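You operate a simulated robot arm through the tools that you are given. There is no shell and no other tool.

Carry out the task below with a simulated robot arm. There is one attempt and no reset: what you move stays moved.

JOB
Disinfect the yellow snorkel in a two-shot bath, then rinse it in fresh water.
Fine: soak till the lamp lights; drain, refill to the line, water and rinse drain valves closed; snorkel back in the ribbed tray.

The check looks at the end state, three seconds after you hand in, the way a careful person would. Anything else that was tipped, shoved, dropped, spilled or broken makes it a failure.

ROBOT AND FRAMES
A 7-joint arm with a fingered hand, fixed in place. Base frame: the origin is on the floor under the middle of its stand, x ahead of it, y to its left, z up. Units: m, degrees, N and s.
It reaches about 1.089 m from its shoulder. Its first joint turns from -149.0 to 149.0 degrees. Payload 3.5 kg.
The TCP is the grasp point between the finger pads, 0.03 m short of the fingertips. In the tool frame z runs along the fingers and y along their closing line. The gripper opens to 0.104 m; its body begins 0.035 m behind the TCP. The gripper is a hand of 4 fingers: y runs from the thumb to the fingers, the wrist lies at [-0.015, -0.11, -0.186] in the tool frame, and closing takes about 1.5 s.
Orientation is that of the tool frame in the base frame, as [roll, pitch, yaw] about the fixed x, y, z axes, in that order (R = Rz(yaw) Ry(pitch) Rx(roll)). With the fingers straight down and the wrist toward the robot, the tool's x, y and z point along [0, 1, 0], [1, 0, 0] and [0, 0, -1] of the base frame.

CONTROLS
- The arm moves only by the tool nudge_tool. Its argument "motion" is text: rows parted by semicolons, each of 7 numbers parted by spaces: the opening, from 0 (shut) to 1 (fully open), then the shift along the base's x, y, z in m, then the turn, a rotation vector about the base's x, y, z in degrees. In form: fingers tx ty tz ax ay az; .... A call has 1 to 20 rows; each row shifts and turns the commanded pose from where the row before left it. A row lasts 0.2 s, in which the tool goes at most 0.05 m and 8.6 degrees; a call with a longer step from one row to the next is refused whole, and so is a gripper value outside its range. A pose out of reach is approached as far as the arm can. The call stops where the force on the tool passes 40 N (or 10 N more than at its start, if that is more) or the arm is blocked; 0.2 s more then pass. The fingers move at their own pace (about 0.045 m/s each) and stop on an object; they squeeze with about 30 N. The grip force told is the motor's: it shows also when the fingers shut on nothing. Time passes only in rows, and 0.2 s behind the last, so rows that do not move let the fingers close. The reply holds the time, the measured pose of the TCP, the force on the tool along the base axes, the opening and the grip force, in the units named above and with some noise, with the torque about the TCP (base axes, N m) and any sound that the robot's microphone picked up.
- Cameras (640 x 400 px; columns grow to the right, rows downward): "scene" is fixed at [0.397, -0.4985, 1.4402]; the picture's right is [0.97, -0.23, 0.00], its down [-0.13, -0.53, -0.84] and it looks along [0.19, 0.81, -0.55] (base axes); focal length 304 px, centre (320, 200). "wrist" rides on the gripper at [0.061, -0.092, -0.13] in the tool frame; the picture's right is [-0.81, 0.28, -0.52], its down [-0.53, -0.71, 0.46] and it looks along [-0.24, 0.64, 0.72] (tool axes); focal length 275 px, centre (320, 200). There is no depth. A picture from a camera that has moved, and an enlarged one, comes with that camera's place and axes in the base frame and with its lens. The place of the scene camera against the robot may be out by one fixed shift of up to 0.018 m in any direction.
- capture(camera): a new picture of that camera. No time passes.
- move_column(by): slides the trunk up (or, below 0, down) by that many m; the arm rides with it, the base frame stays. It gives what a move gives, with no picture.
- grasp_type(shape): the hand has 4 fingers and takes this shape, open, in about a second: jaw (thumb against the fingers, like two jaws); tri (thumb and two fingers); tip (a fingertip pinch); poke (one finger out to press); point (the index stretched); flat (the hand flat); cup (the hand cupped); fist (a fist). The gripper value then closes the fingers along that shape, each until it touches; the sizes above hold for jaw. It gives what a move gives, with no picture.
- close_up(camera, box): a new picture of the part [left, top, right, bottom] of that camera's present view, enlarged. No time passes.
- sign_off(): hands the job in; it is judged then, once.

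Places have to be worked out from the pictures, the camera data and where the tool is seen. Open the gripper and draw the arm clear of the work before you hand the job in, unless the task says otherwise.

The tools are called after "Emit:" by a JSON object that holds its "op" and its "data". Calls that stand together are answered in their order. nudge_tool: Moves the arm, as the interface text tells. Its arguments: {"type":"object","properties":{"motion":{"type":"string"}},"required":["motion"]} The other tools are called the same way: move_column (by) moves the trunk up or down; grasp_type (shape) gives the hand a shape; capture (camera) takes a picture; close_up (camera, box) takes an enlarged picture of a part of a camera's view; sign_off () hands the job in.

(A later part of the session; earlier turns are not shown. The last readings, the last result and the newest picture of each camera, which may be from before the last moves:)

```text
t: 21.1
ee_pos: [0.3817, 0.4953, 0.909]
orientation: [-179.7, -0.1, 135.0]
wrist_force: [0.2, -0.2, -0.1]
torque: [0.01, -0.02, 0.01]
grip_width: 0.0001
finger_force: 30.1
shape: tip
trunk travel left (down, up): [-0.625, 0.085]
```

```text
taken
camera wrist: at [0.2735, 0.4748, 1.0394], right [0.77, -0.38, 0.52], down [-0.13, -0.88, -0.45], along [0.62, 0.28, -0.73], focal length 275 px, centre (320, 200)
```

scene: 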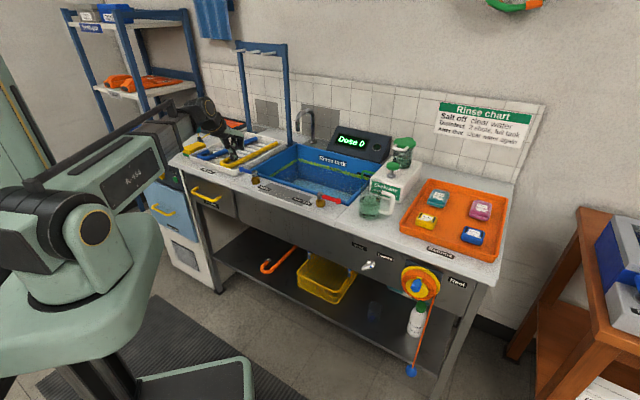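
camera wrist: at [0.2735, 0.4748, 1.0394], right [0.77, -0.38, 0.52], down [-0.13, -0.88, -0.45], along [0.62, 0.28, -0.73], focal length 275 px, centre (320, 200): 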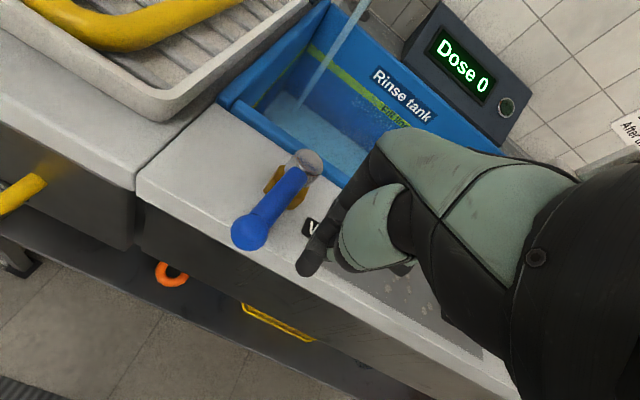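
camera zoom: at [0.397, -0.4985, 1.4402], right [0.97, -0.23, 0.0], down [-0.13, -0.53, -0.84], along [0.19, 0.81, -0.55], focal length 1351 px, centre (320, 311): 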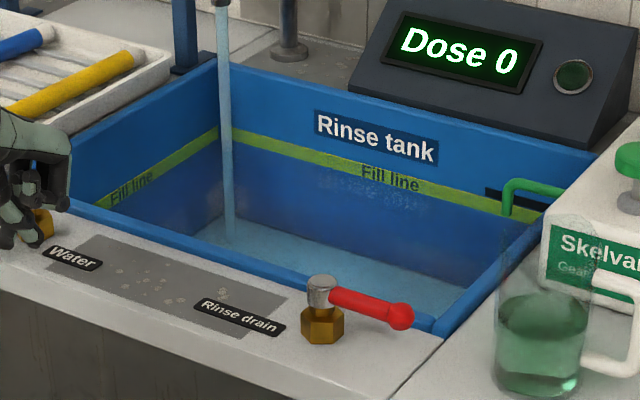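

The level change is subtle so far, so I'll wait another 4 s and compare the same view.

Emit:
{"op": "nudge_tool", "data": {"motion": "0 0 0 0 0 0 0; 0 0 0 0 0 0 0; 0 0 0 0 0 0 0; 0 0 0 0 0 0 0; 0 0 0 0 0 0 0; 0 0 0 0 0 0 0; 0 0 0 0 0 0 0; 0 0 0 0 0 0 0; 0 0 0 0 0 0 0; 0 0 0 0 0 0 0; 0 0 0 0 0 0 0; 0 0 0 0 0 0 0; 0 0 0 0 0 0 0; 0 0 0 0 0 0 0; 0 0 0 0 0 0 0; 0 0 0 0 0 0 0; 0 0 0 0 0 0 0; 0 0 0 0 0 0 0; 0 0 0 0 0 0 0; 0 0 0 0 0 0 0"}}

Emit:
{"op": "close_up", "data": {"camera": "scene", "box": [260, 130, 380, 220]}}

Emit:
{"op": "close_up", "data": {"camera": "wrist", "box": [220, 0, 520, 190]}}

```text
t: 25.3
ee_pos: [0.3811, 0.4959, 0.9094]
orientation: [-179.7, -0.1, 135.0]
wrist_force: [-1.0, -0.1, 0.7]
torque: [0.0, -0.02, -0.02]
grip_width: 0.0002
finger_force: 30.1
shape: tip
trunk travel left (down, up): [-0.625, 0.085]
```

```text
4.44 times, centred on (320, 175) of scene
camera zoom: at [0.397, -0.4985, 1.4402], right [0.97, -0.23, 0.0], down [-0.13, -0.53, -0.84], along [0.19, 0.81, -0.55], focal length 1351 px, centre (320, 311)
```

zoom: 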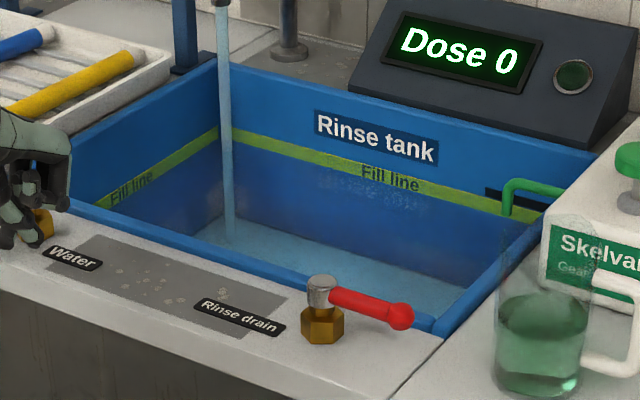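

```text
2.11 times, centred on (370, 95) of wrist
camera zoom: at [0.2735, 0.4748, 1.0394], right [0.77, -0.38, 0.52], down [-0.13, -0.88, -0.45], along [0.62, 0.28, -0.73], focal length 580 px, centre (215, 421)
```

zoom: 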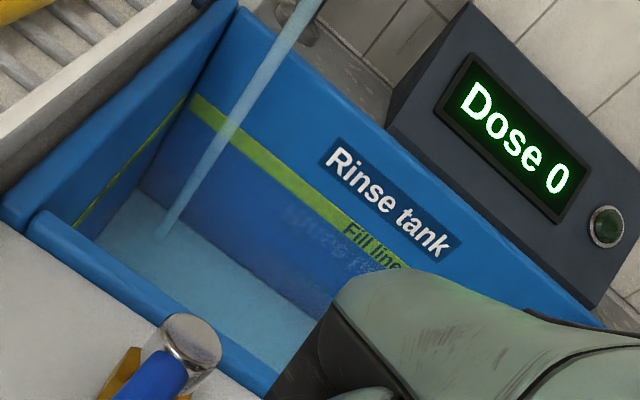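

The level hasn't changed in 4 s of flow, so the drain must be open and its lever is in the open position. I'll lift and carry the peg to the tank side of the drain lever, keeping close to its pivot so the hand stays clear of the jug.

Emit:
{"op": "nudge_tool", "data": {"motion": "0 0 0 0.04 0 0 0; 0 0 0 0.04 0 0 0; 0 0.035 -0.0179 0 0 0 0; 0 0.035 -0.0179 0 0 0 0; 0 0.035 -0.0179 0 0 0 0; 0 0.035 -0.0179 0 0 0 0; 0 0.035 -0.0179 0 0 0 0; 0 0.035 -0.0179 0 0 0 0; 0 0.035 -0.0179 0 0 0 0; 0 0.035 -0.0177 0 0 0 0; 0 0 0 0 0 0 0"}}

Emit:
{"op": "close_up", "data": {"camera": "scene", "box": [260, 120, 410, 240]}}

Emit:
{"op": "capture", "data": {"camera": "wrist"}}

```text
t: 27.7
ee_pos: [0.6601, 0.351, 0.9891]
orientation: [-179.7, -0.1, 135.0]
wrist_force: [0.4, 0.4, 0.0]
torque: [-0.03, -0.01, -0.02]
grip_width: 0.0
finger_force: 30.3
shape: tip
trunk travel left (down, up): [-0.625, 0.085]
```

```text
3.33 times, centred on (335, 180) of scene
camera zoom: at [0.397, -0.4985, 1.4402], right [0.97, -0.23, 0.0], down [-0.13, -0.53, -0.84], along [0.19, 0.81, -0.55], focal length 1013 px, centre (270, 267)
```

zoom: 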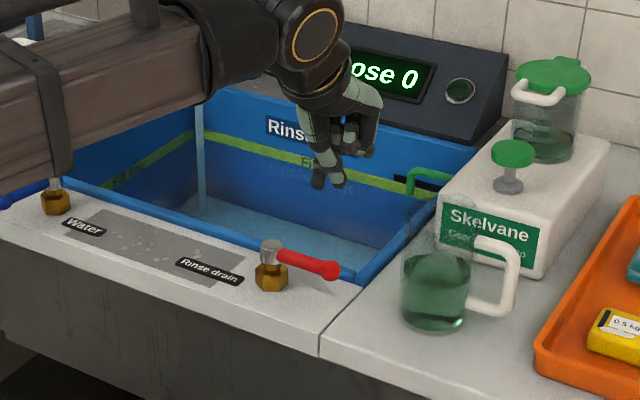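

```text
taken
camera wrist: at [0.5522, 0.3308, 1.1198], right [0.77, -0.38, 0.51], down [-0.13, -0.88, -0.45], along [0.62, 0.28, -0.73], focal length 275 px, centre (320, 200)
```

wrist: 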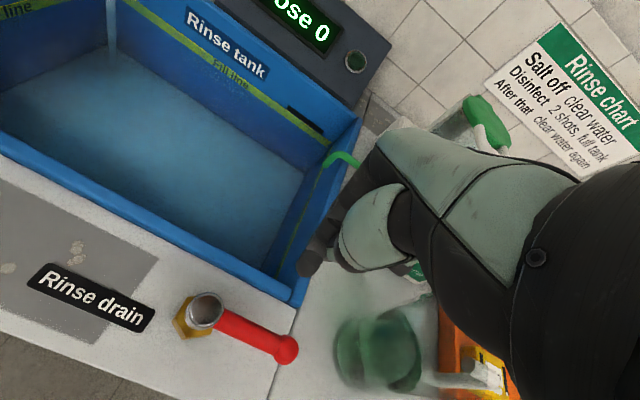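

The peg is at u≈0.218, n≈0.715, behind the drain lever, and clear of the jug by about 5 cm. I'll lower it and pull toward the robot a little to test the lever.

Emit:
{"op": "nudge_tool", "data": {"motion": "0 0 0 -0.027 0 0 0; 0 0 0 -0.027 0 0 0; 0 0 0 -0.026 0 0 0; 0 0 0 0 0 0 0; 0 -0.0057 -0.0057 0 0 0 0; 0 -0.0057 -0.0057 0 0 0 0; 0 -0.0057 -0.0057 0 0 0 0; 0 -0.0034 -0.0067 0 0 0 0; 0 -0.0034 -0.0067 0 0 0 0"}}

Emit:
{"op": "close_up", "data": {"camera": "scene", "box": [260, 120, 410, 240]}}

Emit:
{"op": "capture", "data": {"camera": "wrist"}}

```text
t: 29.7
ee_pos: [0.6351, 0.3219, 0.9083]
orientation: [-179.7, -0.1, 135.1]
wrist_force: [0.6, 0.2, -1.1]
torque: [0.04, -0.02, -0.06]
grip_width: 0.0002
finger_force: 30.2
shape: tip
trunk travel left (down, up): [-0.625, 0.085]
```

```text
3.33 times, centred on (335, 180) of scene
camera zoom: at [0.397, -0.4985, 1.4402], right [0.97, -0.23, 0.0], down [-0.13, -0.53, -0.84], along [0.19, 0.81, -0.55], focal length 1013 px, centre (270, 267)
```

zoom: 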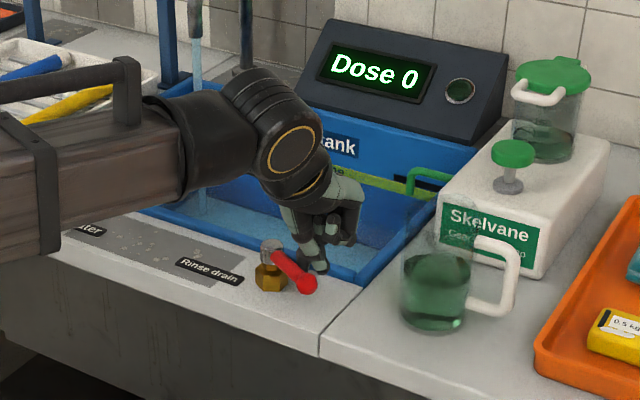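

```text
taken
camera wrist: at [0.5288, 0.3014, 1.0394], right [0.77, -0.38, 0.51], down [-0.13, -0.88, -0.45], along [0.62, 0.28, -0.73], focal length 275 px, centre (320, 200)
```

wrist: 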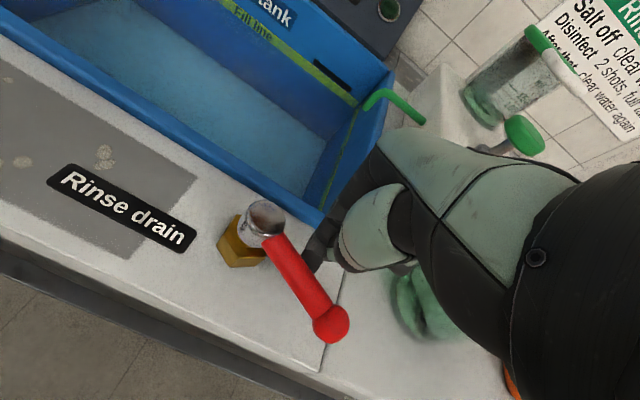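

The drain lever is turning easily toward the robot. I'll continue along its arc to the far stop.

Emit:
{"op": "nudge_tool", "data": {"motion": "0 -0.0055 -0.0051 0 0 0 0; 0 -0.0055 -0.0051 0 0 0 0; 0 -0.0069 -0.0029 0 0 0 0; 0 -0.0069 -0.0029 0 0 0 0; 0 -0.0056 -0.0006 0 0 0 0; 0 -0.0056 -0.0006 0 0 0 0; 0 -0.0049 0.0008 0 0 0 0; 0 -0.0049 0.0008 0 0 0 0; 0 -0.0045 0.0025 0 0 0 0; 0 -0.004 0.003 0 0 0 0"}}

Emit:
{"op": "close_up", "data": {"camera": "scene", "box": [260, 120, 410, 240]}}

Emit:
{"op": "capture", "data": {"camera": "wrist"}}

```text
t: 31.8
ee_pos: [0.5925, 0.3035, 0.9093]
orientation: [180.0, 0.7, 134.7]
wrist_force: [21.3, -14.8, 1.1]
torque: [-0.14, -0.2, 0.1]
grip_width: 0.0001
finger_force: 29.8
shape: tip
trunk travel left (down, up): [-0.625, 0.085]
stopped in row 10: the force on the tool passed its limit at 44 N (the readings are from after the stop); the commanded pose is now the measured one
```

```text
3.33 times, centred on (335, 180) of scene
camera zoom: at [0.397, -0.4985, 1.4402], right [0.97, -0.23, 0.0], down [-0.13, -0.53, -0.84], along [0.19, 0.81, -0.55], focal length 1013 px, centre (270, 267)
```

zoom: 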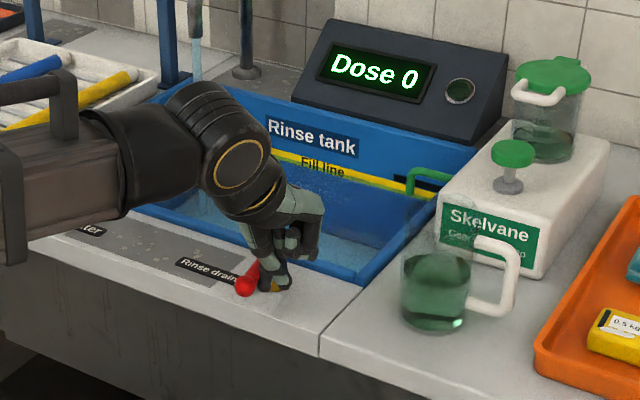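

```text
taken
camera wrist: at [0.4831, 0.285, 1.0387], right [0.76, -0.38, 0.53], down [-0.13, -0.88, -0.45], along [0.64, 0.27, -0.72], focal length 275 px, centre (320, 200)
```

wrist: 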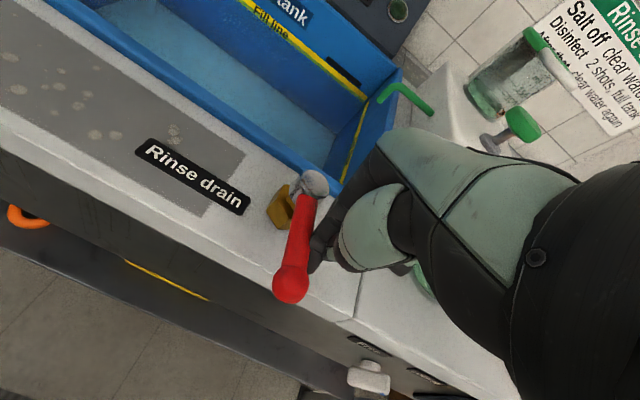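

The drain lever reached its other stop. The fill line now looks brighter yellow than before, so I need to check what the water level is actually doing.

Emit:
{"op": "close_up", "data": {"camera": "scene", "box": [290, 140, 390, 205]}}

Emit:
{"op": "close_up", "data": {"camera": "wrist", "box": [50, 0, 450, 220]}}

```text
6.15 times, centred on (340, 172) of scene
camera zoom: at [0.397, -0.4985, 1.4402], right [0.97, -0.23, 0.0], down [-0.13, -0.53, -0.84], along [0.19, 0.81, -0.55], focal length 1870 px, centre (197, 369)
```

zoom: 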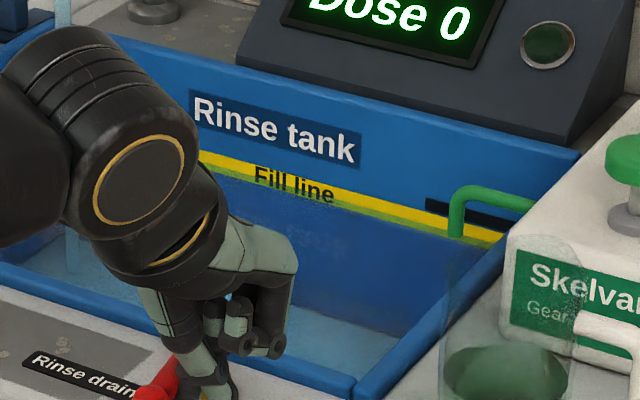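

```text
1.60 times, centred on (250, 110) of wrist
camera zoom: at [0.4831, 0.285, 1.0387], right [0.76, -0.38, 0.53], down [-0.13, -0.88, -0.45], along [0.64, 0.27, -0.72], focal length 440 px, centre (432, 344)
```

zoom: 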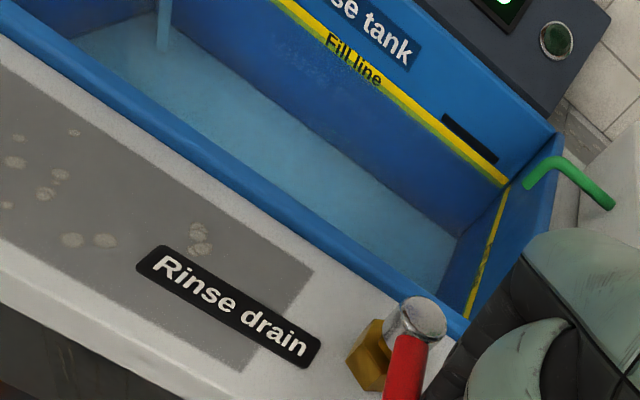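

The fill band shows yellow on top and green below, so the surface is inside the band. The tank was full at the start, and I have just opened the drain. I'll go over to the other side of the drain lever and push it back closed along its arc.

Emit:
{"op": "nudge_tool", "data": {"motion": "0 0.0085 -0.0085 0 0 0 0; 0 0 0 0.045 0 0 0; 0 -0.0338 0.0242 0 0 0 0; 0 -0.0338 0.0242 0 0 0 0; 0 0 0 -0.045 0 0 0; 0 0.0088 -0.0077 0 0 0 0; 0 0.0088 -0.0077 0 0 0 0; 0 0.0088 -0.0077 0 0 0 0; 0 0.0054 -0.0061 0 0 0 0; 0 0.0054 -0.0061 0 0 0 0; 0 0.0055 -0.0033 0 0 0 0; 0 0.0055 -0.0033 0 0 0 0; 0 0.0062 -0.0018 0 0 0 0; 0 0.0062 -0.0018 0 0 0 0; 0 0.0064 -0.0001 0 0 0 0; 0 0.0064 -0.0001 0 0 0 0; 0 0.0062 0.0015 0 0 0 0; 0 0.0062 0.0015 0 0 0 0; 0 0.0042 0.0042 0 0 0 0; 0 0.0042 0.0042 0 0 0 0"}}

Emit:
{"op": "capture", "data": {"camera": "wrist"}}

Emit:
{"op": "close_up", "data": {"camera": "scene", "box": [280, 130, 400, 220]}}

```text
t: 36.0
ee_pos: [0.6206, 0.31, 0.9111]
orientation: [-179.7, 0.5, 134.9]
wrist_force: [-18.7, -16.2, 1.7]
torque: [-0.21, 0.25, -0.15]
grip_width: 0.0
finger_force: 29.7
shape: tip
trunk travel left (down, up): [-0.625, 0.085]
```

```text
taken
camera wrist: at [0.5122, 0.2899, 1.0401], right [0.77, -0.38, 0.52], down [-0.13, -0.88, -0.45], along [0.63, 0.28, -0.72], focal length 275 px, centre (320, 200)
```

wrist: 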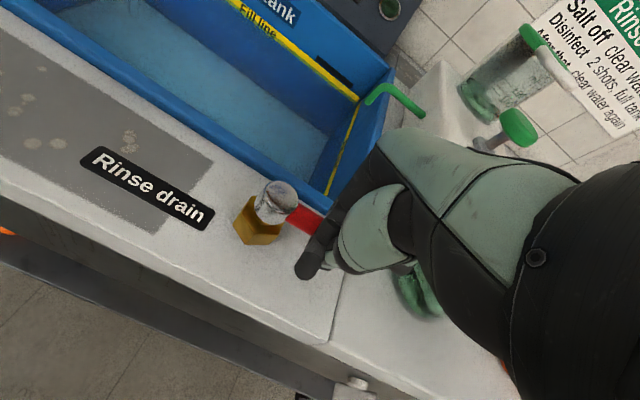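

```text
4.44 times, centred on (340, 175) of scene
camera zoom: at [0.397, -0.4985, 1.4402], right [0.97, -0.23, 0.0], down [-0.13, -0.53, -0.84], along [0.19, 0.81, -0.55], focal length 1351 px, centre (231, 311)
```

zoom: 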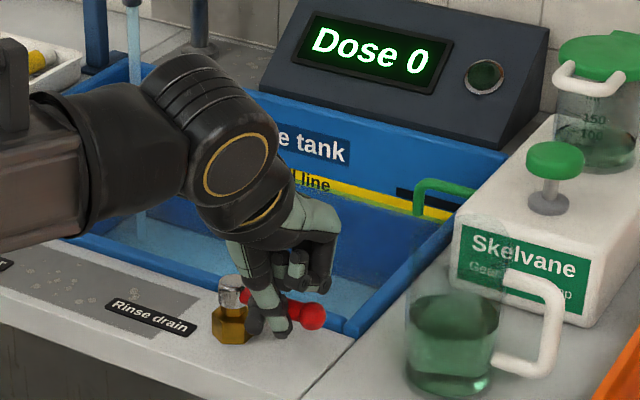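

The drain is back on its closed stop and the water is still on, with the level just below the band. I'll return the peg to the right side of the water lever and watch the level rise.

Emit:
{"op": "nudge_tool", "data": {"motion": "0 -0.0212 -0.0212 0 0 0 0; 0 0 0 0.045 0 0 0; 0 -0.0312 0.0296 0 0 0 0; 0 -0.0312 0.0296 0 0 0 0; 0 -0.0312 0.0296 0 0 0 0; 0 -0.0312 0.0296 0 0 0 0; 0 -0.0312 0.0296 0 0 0 0; 0 -0.0312 0.0296 0 0 0 0; 0 -0.0312 0.0296 0 0 0 0; 0 0 0 -0.045 0 0 0"}}

Emit:
{"op": "close_up", "data": {"camera": "scene", "box": [250, 130, 390, 220]}}

Emit:
{"op": "capture", "data": {"camera": "wrist"}}

```text
t: 38.2
ee_pos: [0.3842, 0.5012, 0.9084]
orientation: [-179.9, 0.5, 134.8]
wrist_force: [-0.2, -0.3, -0.1]
torque: [-0.01, 0.02, 0.0]
grip_width: 0.0
finger_force: 30.2
shape: tip
trunk travel left (down, up): [-0.625, 0.085]
```

```text
4.44 times, centred on (320, 175) of scene
camera zoom: at [0.397, -0.4985, 1.4402], right [0.97, -0.23, 0.0], down [-0.13, -0.53, -0.84], along [0.19, 0.81, -0.55], focal length 1351 px, centre (320, 311)
```

zoom: 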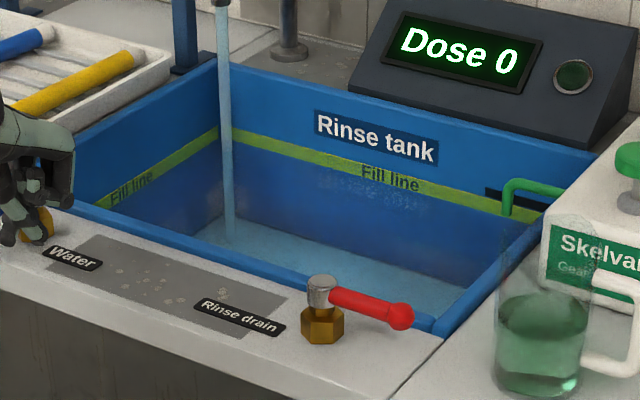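

```text
taken
camera wrist: at [0.2762, 0.4802, 1.0383], right [0.76, -0.38, 0.52], down [-0.13, -0.88, -0.45], along [0.63, 0.28, -0.72], focal length 275 px, centre (320, 200)
```

wrist: 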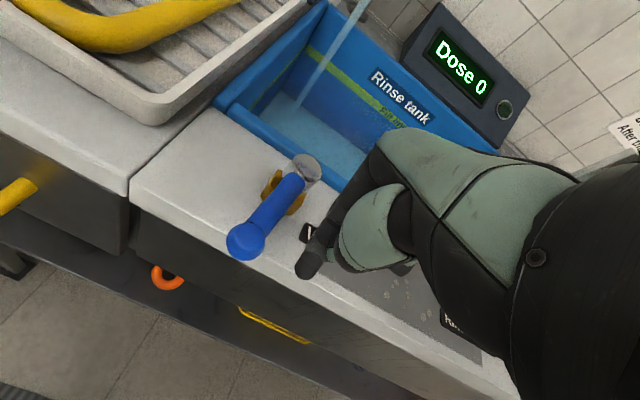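

The band is fully green again, so the tank is full to the line. I'll close the water lever along its arc now.

Emit:
{"op": "nudge_tool", "data": {"motion": "0 -0.008 0.0065 0 0 0 0; 0 -0.008 0.0065 0 0 0 0; 0 -0.0061 0.0054 0 0 0 0; 0 -0.0061 0.0054 0 0 0 0; 0 -0.0033 0.0055 0 0 0 0; 0 -0.0033 0.0055 0 0 0 0; 0 -0.0018 0.0062 0 0 0 0; 0 -0.0018 0.0062 0 0 0 0; 0 -0.0001 0.0064 0 0 0 0; 0 -0.0001 0.0064 0 0 0 0; 0 0.0015 0.0062 0 0 0 0; 0 0.0015 0.0062 0 0 0 0; 0 0.0042 0.0042 0 0 0 0; 0 0.0042 0.0042 0 0 0 0"}}

Emit:
{"op": "close_up", "data": {"camera": "scene", "box": [250, 130, 390, 220]}}

Emit:
{"op": "capture", "data": {"camera": "wrist"}}

```text
t: 41.2
ee_pos: [0.3544, 0.5773, 0.9116]
orientation: [-179.8, 0.3, 134.9]
wrist_force: [-20.8, -19.4, 2.8]
torque: [-0.27, 0.28, -0.26]
grip_width: 0.0
finger_force: 30.2
shape: tip
trunk travel left (down, up): [-0.625, 0.085]
```

```text
4.44 times, centred on (320, 175) of scene
camera zoom: at [0.397, -0.4985, 1.4402], right [0.97, -0.23, 0.0], down [-0.13, -0.53, -0.84], along [0.19, 0.81, -0.55], focal length 1351 px, centre (320, 311)
```

zoom: 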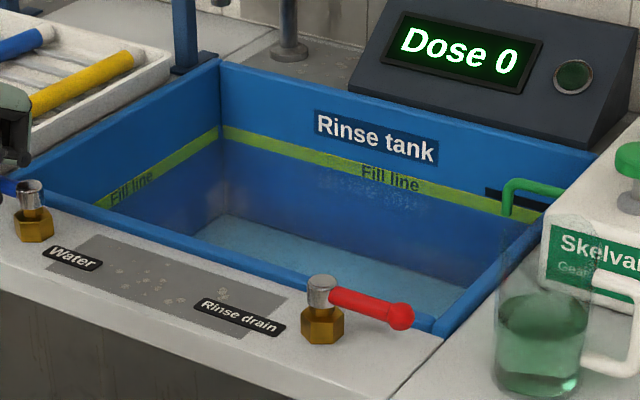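

```text
taken
camera wrist: at [0.2462, 0.5569, 1.0412], right [0.77, -0.38, 0.52], down [-0.13, -0.88, -0.45], along [0.63, 0.28, -0.72], focal length 275 px, centre (320, 200)
```

wrist: 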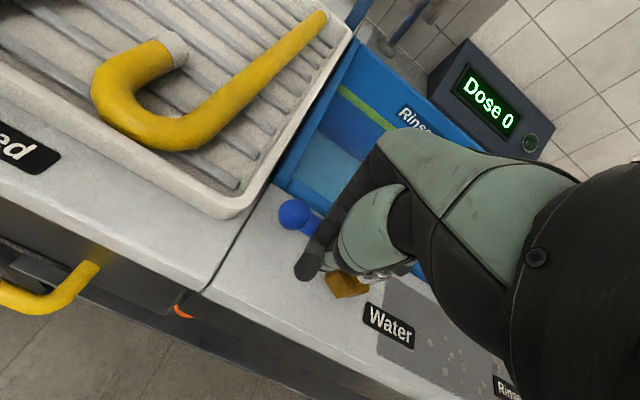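

The water is off, both levers are at their closed stops, and the tank is full to the band. Next I'll dose: rise and move above the Skelvane pump knob, near (0.861, 0.357, 0.973), turning the hand 45° so its knuckles stay away from the bottle and jug.

Emit:
{"op": "nudge_tool", "data": {"motion": "0 -0.0141 -0.0141 0 0 0 0; 0 0 0 0.042 0 0 0; 0 0 0 0.042 0 0 0; 0 0 0 0.042 0 0 0; 0 0 0 0.042 0 0 0; 0 0 0 0.042 0 0 0; 0 0.0434 -0.0172 0 0 0 -7.5; 0 0.0434 -0.0172 0 0 0 -7.5; 0 0.0434 -0.0172 0 0 0 -7.5; 0 0.0434 -0.0172 0 0 0 -7.5; 0 0.0434 -0.0172 0 0 0 -7.5; 0 0.0434 -0.0172 0 0 0 -7.5; 0 0.0434 -0.0172 0 0 0 0; 0 0.0434 -0.0172 0 0 0 0; 0 0.0434 -0.0172 0 0 0 0; 0 0.0434 -0.0172 0 0 0 0; 0 0 0 0 0 0 0"}}

Emit:
{"op": "capture", "data": {"camera": "wrist"}}

Emit:
{"op": "capture", "data": {"camera": "scene"}}

```text
t: 44.8
ee_pos: [0.7791, 0.3933, 1.12]
orientation: [-179.8, 0.4, 90.0]
wrist_force: [-0.1, 0.5, 0.6]
torque: [-0.02, 0.0, 0.02]
grip_width: 0.0
finger_force: 29.6
shape: tip
trunk travel left (down, up): [-0.625, 0.085]
```

```text
taken
camera wrist: at [0.6877, 0.456, 1.2497], right [0.27, -0.81, 0.52], down [-0.72, -0.53, -0.45], along [0.64, -0.25, -0.72], focal length 275 px, centre (320, 200)
```

wrist: 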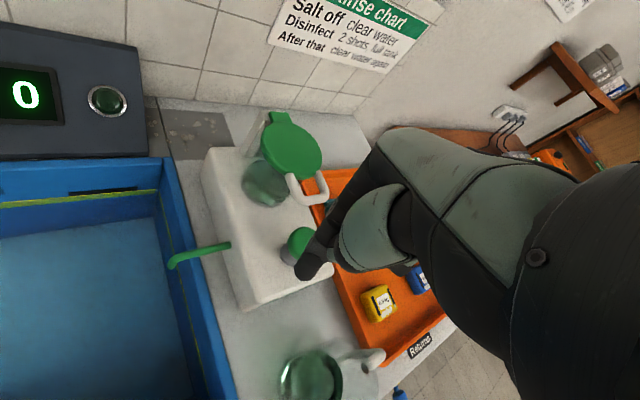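

```text
taken
```

scene: 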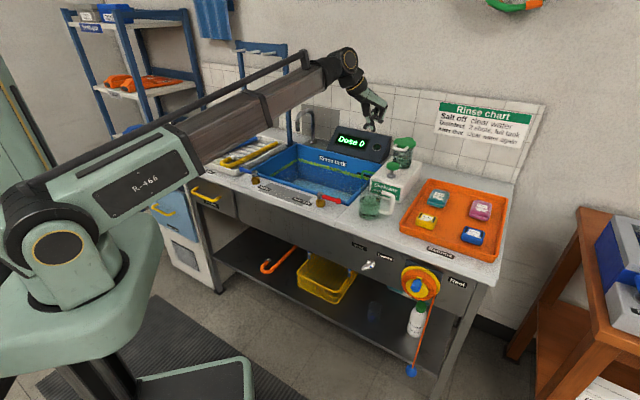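

The view confirms the knob near (0.86, 0.36), with the bottle handle close behind it. I'll turn another 30° away from the bottle and centre the peg over the knob while still high.

Emit:
{"op": "nudge_tool", "data": {"motion": "0 0.0205 -0.0091 0 0 0 -7.5; 0 0.0205 -0.0091 0 0 0 -7.5; 0 0.0205 -0.0091 0 0 0 -7.5; 0 0.0205 -0.0091 0 0 0 -7.5; 0 0 0 -0.03 0 0 0; 0 0 0 0 0 0 0"}}

Emit:
{"op": "capture", "data": {"camera": "wrist"}}

Emit:
{"op": "close_up", "data": {"camera": "scene", "box": [330, 80, 450, 200]}}

```text
t: 46.2
ee_pos: [0.8584, 0.356, 1.0893]
orientation: [-179.9, 0.3, 59.8]
wrist_force: [0.9, -0.4, -0.1]
torque: [0.02, 0.03, 0.04]
grip_width: 0.0
finger_force: 30.7
shape: tip
trunk travel left (down, up): [-0.625, 0.085]
```

```text
taken
camera wrist: at [0.81, 0.4564, 1.2189], right [-0.17, -0.84, 0.52], down [-0.89, -0.1, -0.45], along [0.43, -0.54, -0.72], focal length 275 px, centre (320, 200)
```

wrist: 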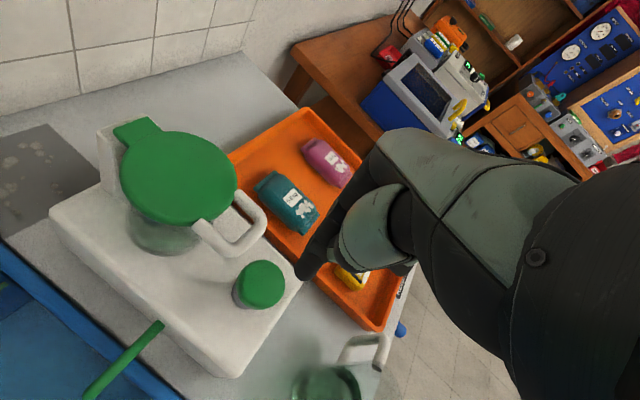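

```text
3.33 times, centred on (390, 140) of scene
camera zoom: at [0.397, -0.4985, 1.4402], right [0.97, -0.23, 0.0], down [-0.13, -0.53, -0.84], along [0.19, 0.81, -0.55], focal length 1013 px, centre (87, 400)
```

zoom: 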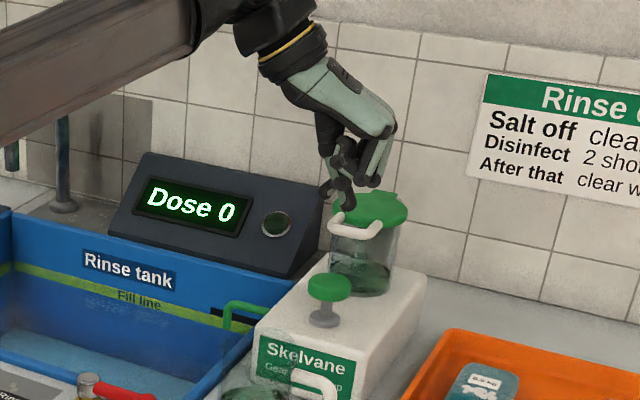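

The knob is centred near (0.863, 0.356) and the fingertip sits about 1.2 cm to the thumb side of the TCP. I'll shift to compensate, descend to just above the knob and check clearance from the bottle handle.

Emit:
{"op": "nudge_tool", "data": {"motion": "0 0.013 -0.005 0 0 0 0; 0 0 0 -0.03 0 0 0; 0 0 0 -0.03 0 0 0; 0 0 0 0 0 0 0"}}

Emit:
{"op": "capture", "data": {"camera": "wrist"}}

Emit:
{"op": "close_up", "data": {"camera": "scene", "box": [350, 100, 430, 190]}}

```text
t: 47.2
ee_pos: [0.8721, 0.3509, 1.0294]
orientation: [-179.9, 0.5, 59.8]
wrist_force: [0.3, 0.8, 0.3]
torque: [0.0, 0.04, 0.01]
grip_width: 0.0
finger_force: 29.8
shape: tip
trunk travel left (down, up): [-0.625, 0.085]
```

```text
taken
camera wrist: at [0.8247, 0.4511, 1.1591], right [-0.17, -0.84, 0.52], down [-0.89, -0.1, -0.45], along [0.43, -0.54, -0.72], focal length 275 px, centre (320, 200)
```

wrist: 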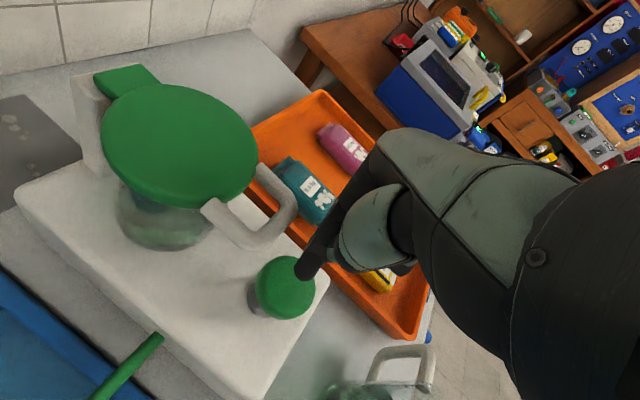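

```text
4.44 times, centred on (390, 145) of scene
camera zoom: at [0.397, -0.4985, 1.4402], right [0.97, -0.23, 0.0], down [-0.13, -0.53, -0.84], along [0.19, 0.81, -0.55], focal length 1351 px, centre (9, 444)
```

zoom: 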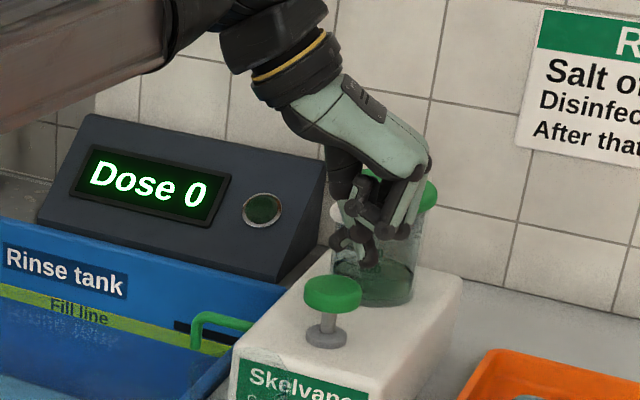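

The fingertip is roughly over the knob in both views and clear of the bottle handle. I'll centre slightly and press down slowly, watching the force and the dose display.

Emit:
{"op": "nudge_tool", "data": {"motion": "0 -0.005 0.003 0 0 0 0; 0 0 0 -0.01 0 0 0; 0 0 0 -0.008 0 0 0; 0 0 0 -0.006 0 0 0; 0 0 0 -0.006 0 0 0; 0 0 0 -0.006 0 0 0"}}

Emit:
{"op": "capture", "data": {"camera": "wrist"}}

Emit:
{"op": "close_up", "data": {"camera": "scene", "box": [330, 100, 430, 200]}}

```text
t: 48.6
ee_pos: [0.8668, 0.355, 0.9962]
orientation: [-179.8, 0.5, 59.9]
wrist_force: [-0.5, 0.0, 7.2]
torque: [-0.02, 0.0, 0.0]
grip_width: 0.0
finger_force: 30.2
shape: tip
trunk travel left (down, up): [-0.625, 0.085]
heard: click
```

```text
taken
camera wrist: at [0.8182, 0.4543, 1.1239], right [-0.17, -0.84, 0.52], down [-0.89, -0.1, -0.45], along [0.43, -0.54, -0.72], focal length 275 px, centre (320, 200)
```

wrist: 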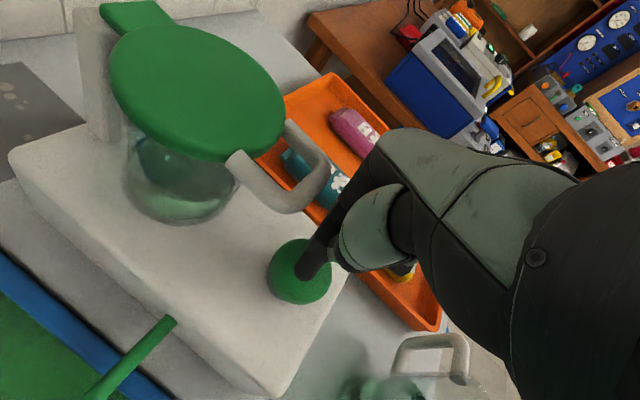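

```text
4.00 times, centred on (380, 150) of scene
camera zoom: at [0.397, -0.4985, 1.4402], right [0.97, -0.23, 0.0], down [-0.13, -0.53, -0.84], along [0.19, 0.81, -0.55], focal length 1216 px, centre (80, 400)
```

zoom: 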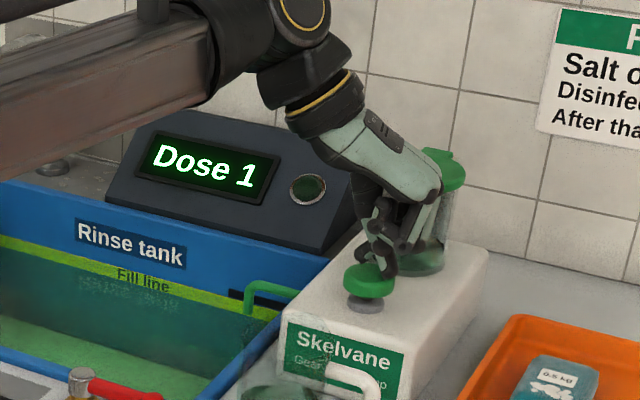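

There was a click, the display reads Dose 1 and the water has turned green. I'll rise fully off the knob so it resets, and look.

Emit:
{"op": "nudge_tool", "data": {"motion": "0 0 0 0.015 0 0 0; 0 0 0 0.02 0 0 0; 0 0 0 0 0 0 0; 0 0 0 0 0 0 0; 0 0 0 0 0 0 0"}}

Emit:
{"op": "close_up", "data": {"camera": "scene", "box": [330, 100, 430, 200]}}

```text
t: 49.8
ee_pos: [0.8667, 0.3544, 1.0297]
orientation: [-179.8, 0.4, 59.8]
wrist_force: [0.0, 0.3, -0.2]
torque: [-0.01, 0.02, 0.01]
grip_width: 0.0
finger_force: 29.9
shape: tip
trunk travel left (down, up): [-0.625, 0.085]
```

```text
4.00 times, centred on (380, 150) of scene
camera zoom: at [0.397, -0.4985, 1.4402], right [0.97, -0.23, 0.0], down [-0.13, -0.53, -0.84], along [0.19, 0.81, -0.55], focal length 1216 px, centre (80, 400)
```

zoom: 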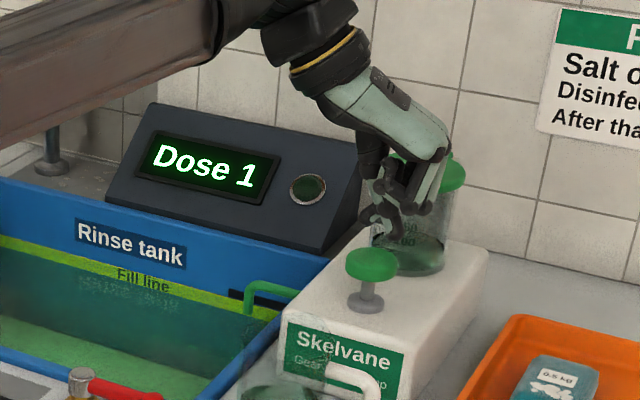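

The knob has sprung back up and the display still reads Dose 1. I'll press once more in the same way, then release.

Emit:
{"op": "nudge_tool", "data": {"motion": "0 0 0 -0.012 0 0 0; 0 0 0 -0.008 0 0 0; 0 0 0 -0.007 0 0 0; 0 0 0 -0.006 0 0 0"}}

Emit:
{"op": "close_up", "data": {"camera": "scene", "box": [330, 100, 430, 200]}}

```text
t: 50.8
ee_pos: [0.8668, 0.3555, 0.9973]
orientation: [-179.8, 0.5, 59.9]
wrist_force: [-0.2, 1.7, 5.9]
torque: [0.01, 0.01, 0.0]
grip_width: 0.0
finger_force: 29.9
shape: tip
trunk travel left (down, up): [-0.625, 0.085]
```

```text
4.00 times, centred on (380, 150) of scene
camera zoom: at [0.397, -0.4985, 1.4402], right [0.97, -0.23, 0.0], down [-0.13, -0.53, -0.84], along [0.19, 0.81, -0.55], focal length 1216 px, centre (80, 400)
```

zoom: 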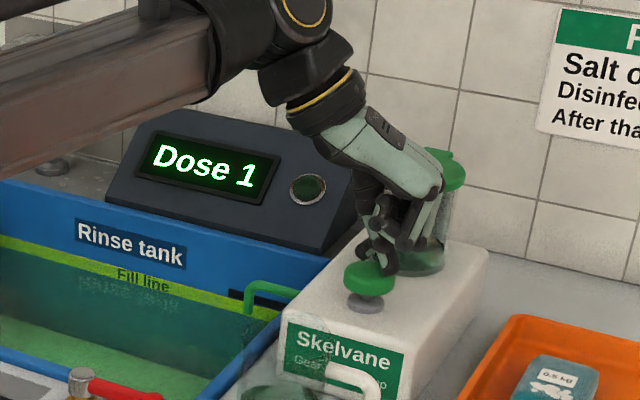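

No click yet; the press is a millimetre shallower than before. I'll push 4 mm further.

Emit:
{"op": "nudge_tool", "data": {"motion": "0 0 0 -0.004 0 0 0"}}

Emit:
{"op": "close_up", "data": {"camera": "scene", "box": [330, 100, 430, 200]}}

```text
t: 51.2
ee_pos: [0.8666, 0.3538, 0.9931]
orientation: [-179.9, 0.5, 59.9]
wrist_force: [1.0, 0.5, 7.3]
torque: [-0.02, -0.03, 0.0]
grip_width: 0.0
finger_force: 29.8
shape: tip
trunk travel left (down, up): [-0.625, 0.085]
heard: click
```

```text
4.00 times, centred on (380, 150) of scene
camera zoom: at [0.397, -0.4985, 1.4402], right [0.97, -0.23, 0.0], down [-0.13, -0.53, -0.84], along [0.19, 0.81, -0.55], focal length 1216 px, centre (80, 400)
```

zoom: 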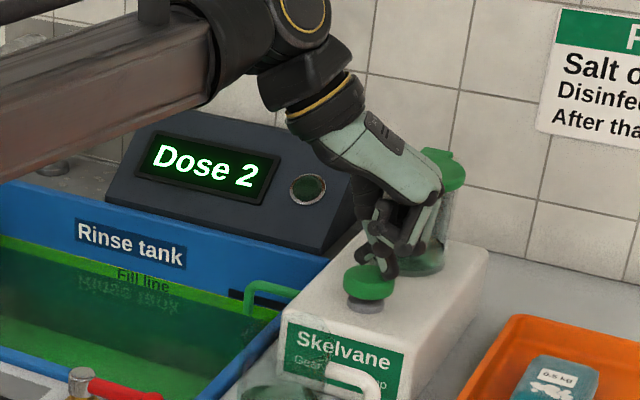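

The second click came and the display reads Dose 2. I'll rise and carry the hand over to above the yellow snorkel on the tray, turning so the fingers close across the tube.

Emit:
{"op": "nudge_tool", "data": {"motion": "0 0 0 0.03 0 0 0; 0 0 0 0.045 0 0 0; 0 0 0 0.045 0 0 0; 0 0 0 0.04 0 0 0; 0 -0.0345 0.0301 0 0 0 -7.5; 0 -0.0345 0.0301 0 0 0 -7.5; 0 -0.0345 0.0301 0 0 0 0; 0 -0.0345 0.0301 0 0 0 0; 0 -0.0345 0.0301 0 0 0 0; 0 -0.0345 0.0301 0 0 0 0; 0 -0.0345 0.0301 0 0 0 0; 0 -0.0345 0.0301 0 0 0 0; 0 -0.0345 0.0301 0 0 0 0; 0 -0.0345 0.0301 0 0 0 0; 0 -0.0345 0.0301 0 0 0 0; 0 -0.0345 0.0301 0 0 0 0; 0 0 0 0 0 0 0"}}

Emit:
{"op": "grasp_type", "data": {"shape": "jaw"}}

Emit:
{"op": "capture", "data": {"camera": "scene"}}

Emit:
{"op": "capture", "data": {"camera": "wrist"}}

```text
t: 54.8
ee_pos: [0.4528, 0.715, 1.1542]
orientation: [-179.9, 0.4, 44.7]
wrist_force: [-0.2, -0.7, 0.8]
torque: [0.01, 0.0, 0.02]
grip_width: 0.0003
finger_force: 29.9
shape: tip
trunk travel left (down, up): [-0.625, 0.085]
```

```text
t: 55.7
ee_pos: [0.4532, 0.7151, 1.1539]
orientation: [-179.8, 0.4, 45.0]
wrist_force: [0.6, -0.1, -0.2]
torque: [0.05, 0.01, 0.02]
grip_width: 0.1037
finger_force: 0.1
shape: jaw
trunk travel left (down, up): [-0.625, 0.085]
```

```text
taken
```

scene: 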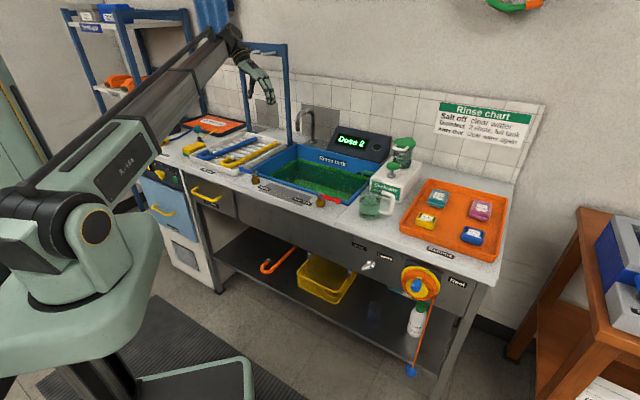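

```text
taken
camera wrist: at [0.4322, 0.8242, 1.2837], right [-0.38, -0.76, 0.52], down [-0.88, 0.13, -0.45], along [0.28, -0.63, -0.72], focal length 275 px, centre (320, 200)
```

wrist: 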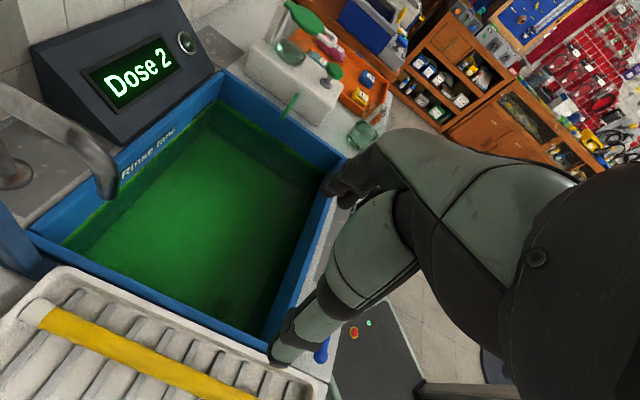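

The bath shows Dose 2 in green. I'll continue to above the yellow tube, set a partial opening so the fingers fit between the tube and the tray wall, descend partway and recheck alignment.

Emit:
{"op": "nudge_tool", "data": {"motion": "0.6 -0.0348 0.0305 0 0 0 0; 0.6 -0.0348 0.0305 0 0 0 0; 0.6 0 0 -0.04 0 0 0; 0.6 0 0 -0.04 0 0 0; 0.6 0 0 -0.04 0 0 0; 0.6 0 0 -0.03 0 0 0; 0.6 0 0 0 0 0 0"}}

Emit:
{"op": "capture", "data": {"camera": "wrist"}}

Emit:
{"op": "close_up", "data": {"camera": "scene", "box": [170, 90, 300, 200]}}

```text
t: 57.3
ee_pos: [0.3869, 0.7571, 0.9786]
orientation: [-179.9, 0.5, 44.8]
wrist_force: [0.5, 0.7, -0.4]
torque: [0.01, 0.0, -0.01]
grip_width: 0.063
finger_force: 0.0
shape: jaw
out of reach, approached as far as the arm can: row 1, 2
trunk travel left (down, up): [-0.625, 0.085]
```

```text
taken
camera wrist: at [0.3675, 0.8656, 1.1096], right [-0.38, -0.76, 0.52], down [-0.88, 0.13, -0.45], along [0.28, -0.63, -0.72], focal length 275 px, centre (320, 200)
```

wrist: 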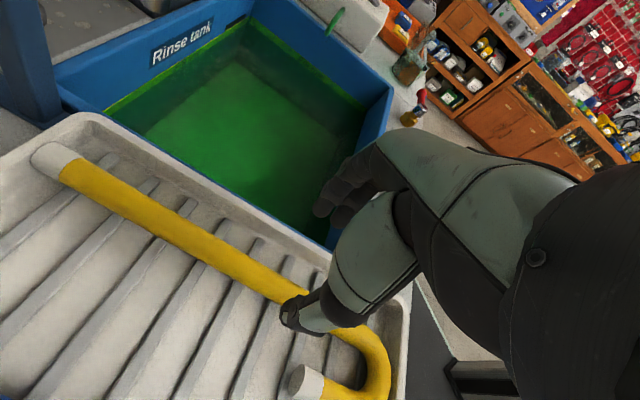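

```text
3.64 times, centred on (235, 145) of scene
camera zoom: at [0.397, -0.4985, 1.4402], right [0.97, -0.23, 0.0], down [-0.13, -0.53, -0.84], along [0.19, 0.81, -0.55], focal length 1105 px, centre (629, 400)
```

zoom: 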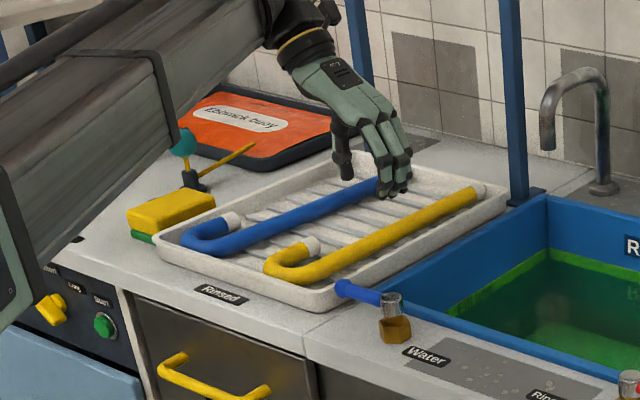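

The arm reached u≈-0.262, n≈0.809, with the tube about centred between thumb and fingers. I'll zoom in to judge the gap between the tube and the tray's right wall.

Emit:
{"op": "close_up", "data": {"camera": "wrist", "box": [180, 160, 420, 400]}}

Emit:
{"op": "close_up", "data": {"camera": "scene", "box": [215, 120, 285, 190]}}

```text
1.67 times, centred on (300, 280) of wrist
camera zoom: at [0.3675, 0.8656, 1.1096], right [-0.38, -0.76, 0.52], down [-0.88, 0.13, -0.45], along [0.28, -0.63, -0.72], focal length 459 px, centre (353, 67)
```

zoom: 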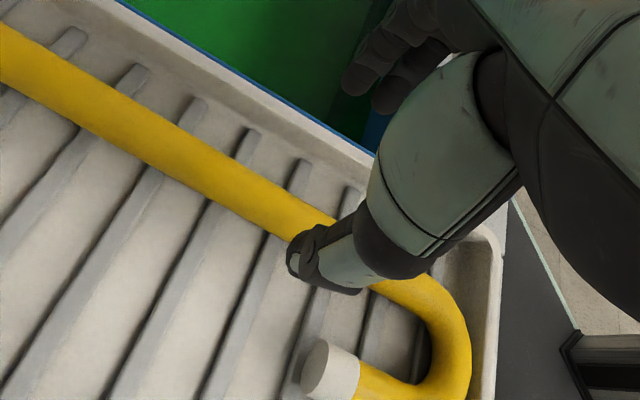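

```text
5.71 times, centred on (250, 155) of scene
camera zoom: at [0.397, -0.4985, 1.4402], right [0.97, -0.23, 0.0], down [-0.13, -0.53, -0.84], along [0.19, 0.81, -0.55], focal length 1737 px, centre (720, 457)
```

zoom: 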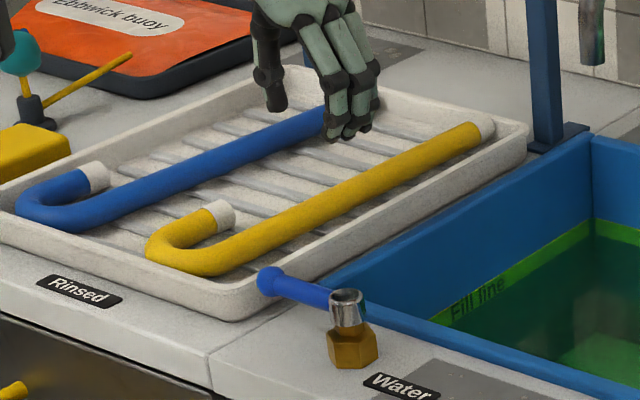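

The floor edge of the tray is about 3 cm right of the tube, so the fingers fit. I'll shift 9 mm left and 8 mm inward, then descend to about z 0.897.

Emit:
{"op": "nudge_tool", "data": {"motion": "0.6 -0.0007 0.012 0 0 0 0; 0.6 0 0 -0.025 0 0 0; 0.6 0 0 -0.025 0 0 0; 0.6 0 0 -0.016 0 0 0; 0.6 0 0 -0.008 0 0 0; 0.6 0 0 -0.008 0 0 0; 0.6 0 0 0 0 0 0"}}

Emit:
{"op": "close_up", "data": {"camera": "wrist", "box": [180, 160, 420, 400]}}

Emit:
{"op": "close_up", "data": {"camera": "scene", "box": [215, 120, 285, 190]}}

```text
t: 58.7
ee_pos: [0.388, 0.7662, 0.907]
orientation: [179.8, -0.3, 44.9]
wrist_force: [-4.3, 3.1, 25.8]
torque: [-1.07, -0.65, -0.07]
grip_width: 0.0622
finger_force: 0.1
shape: jaw
trunk travel left (down, up): [-0.625, 0.085]
stopped in row 7: the force on the tool passed its limit at 43 N (the readings are from after the stop); the commanded pose is now the measured one
```

```text
1.67 times, centred on (300, 280) of wrist
camera zoom: at [0.3659, 0.8747, 1.0372], right [-0.38, -0.77, 0.51], down [-0.88, 0.13, -0.46], along [0.29, -0.63, -0.72], focal length 459 px, centre (353, 67)
```

zoom: 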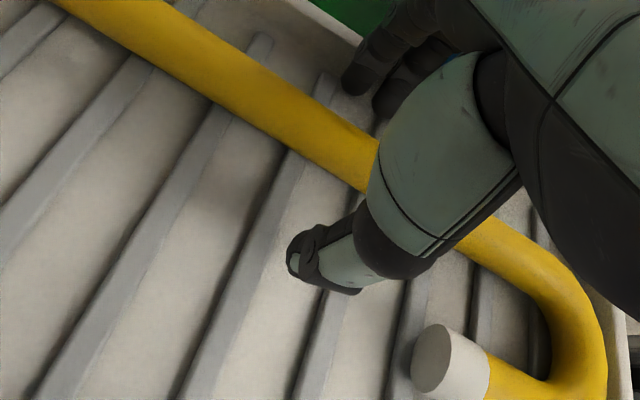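

```text
5.71 times, centred on (250, 155) of scene
camera zoom: at [0.397, -0.4985, 1.4402], right [0.97, -0.23, 0.0], down [-0.13, -0.53, -0.84], along [0.19, 0.81, -0.55], focal length 1737 px, centre (720, 457)
```

zoom: 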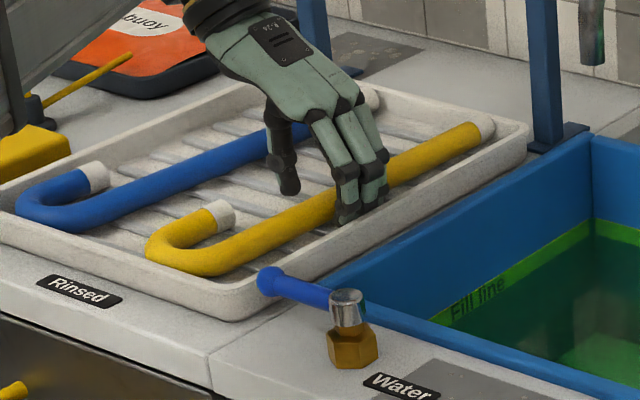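

A finger touched the inside of the tray's right wall; the torque puts the contact about 4.7 cm right of the TCP. I'll lift 2 cm, narrow the opening to about 4.7 cm, shift slightly left and try again gently.

Emit:
{"op": "nudge_tool", "data": {"motion": "0.45 0 0 0.02 0 0 0; 0.45 -0.0021 0.0021 0 0 0 0; 0.45 0 0 0 0 0 0; 0.45 0 0 -0.01 0 0 0; 0.45 0 0 -0.008 0 0 0; 0.45 0 0 -0.006 0 0 0; 0.45 0 0 -0.004 0 0 0"}}

Emit:
{"op": "close_up", "data": {"camera": "scene", "box": [215, 120, 285, 190]}}

Emit:
{"op": "close_up", "data": {"camera": "wrist", "box": [180, 160, 420, 400]}}

```text
t: 60.5
ee_pos: [0.3862, 0.7671, 0.9023]
orientation: [180.0, -0.7, 45.0]
wrist_force: [0.1, 1.4, 21.1]
torque: [0.06, -0.05, 0.0]
grip_width: 0.0474
finger_force: 0.0
shape: jaw
trunk travel left (down, up): [-0.625, 0.085]
stopped in row 7: the force on the tool passed its limit at 42 N (the readings are from after the stop); the commanded pose is now the measured one
```

```text
5.71 times, centred on (250, 155) of scene
camera zoom: at [0.397, -0.4985, 1.4402], right [0.97, -0.23, 0.0], down [-0.13, -0.53, -0.84], along [0.19, 0.81, -0.55], focal length 1737 px, centre (720, 457)
```

zoom: 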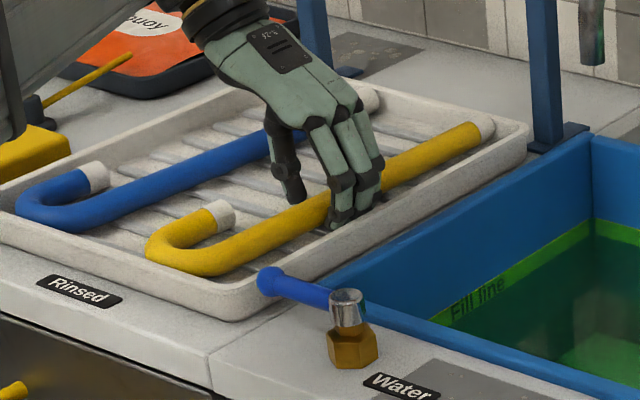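

```text
1.67 times, centred on (300, 280) of wrist
camera zoom: at [0.3641, 0.8748, 1.0323], right [-0.38, -0.77, 0.51], down [-0.88, 0.13, -0.46], along [0.29, -0.62, -0.73], focal length 459 px, centre (353, 67)
```

zoom: 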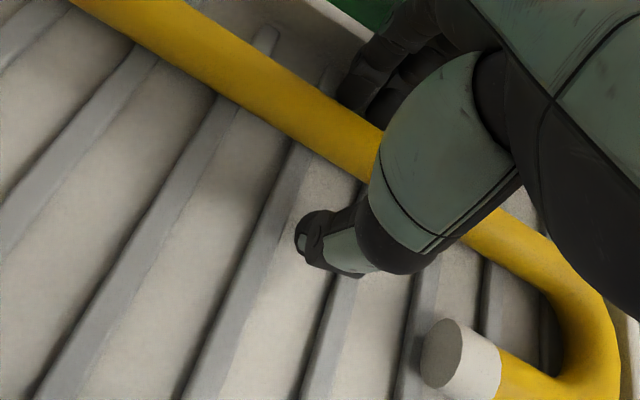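

The fingertips now rest evenly on the tray ribs on both sides of the tube. I'll lift 3 mm to unload and close the grip.

Emit:
{"op": "nudge_tool", "data": {"motion": "0.45 0 0 0.003 0 0 0; 0 0 0 0 0 0 0; 0 0 0 0 0 0 0; 0 0 0 0 0 0 0; 0 0 0 0 0 0 0; 0 0 0 0 0 0 0; 0 0 0 0 0 0 0"}}

Emit:
{"op": "close_up", "data": {"camera": "scene", "box": [215, 120, 285, 190]}}

Emit:
{"op": "close_up", "data": {"camera": "wrist", "box": [180, 160, 420, 400]}}

```text
t: 62.1
ee_pos: [0.3873, 0.7672, 0.902]
orientation: [180.0, -0.4, 44.9]
wrist_force: [2.0, -0.9, 5.0]
torque: [-0.09, -0.16, 0.01]
grip_width: 0.0255
finger_force: 29.4
shape: jaw
trunk travel left (down, up): [-0.625, 0.085]
```

```text
5.71 times, centred on (250, 155) of scene
camera zoom: at [0.397, -0.4985, 1.4402], right [0.97, -0.23, 0.0], down [-0.13, -0.53, -0.84], along [0.19, 0.81, -0.55], focal length 1737 px, centre (720, 457)
```

zoom: 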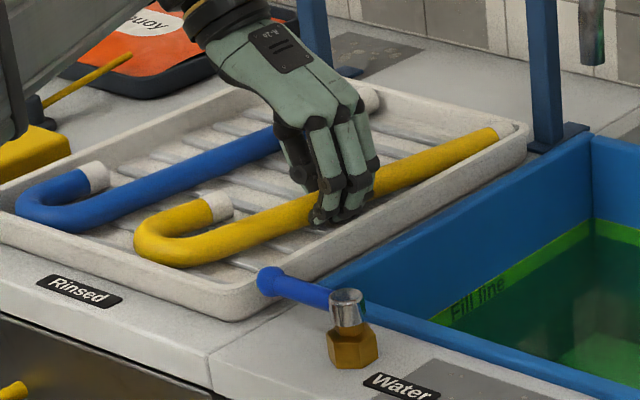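

```text
1.67 times, centred on (300, 280) of wrist
camera zoom: at [0.3652, 0.8756, 1.0319], right [-0.38, -0.77, 0.51], down [-0.88, 0.13, -0.46], along [0.29, -0.62, -0.73], focal length 459 px, centre (353, 67)
```

zoom: 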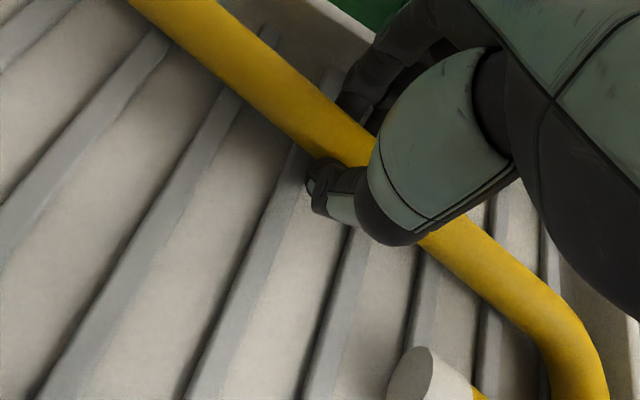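

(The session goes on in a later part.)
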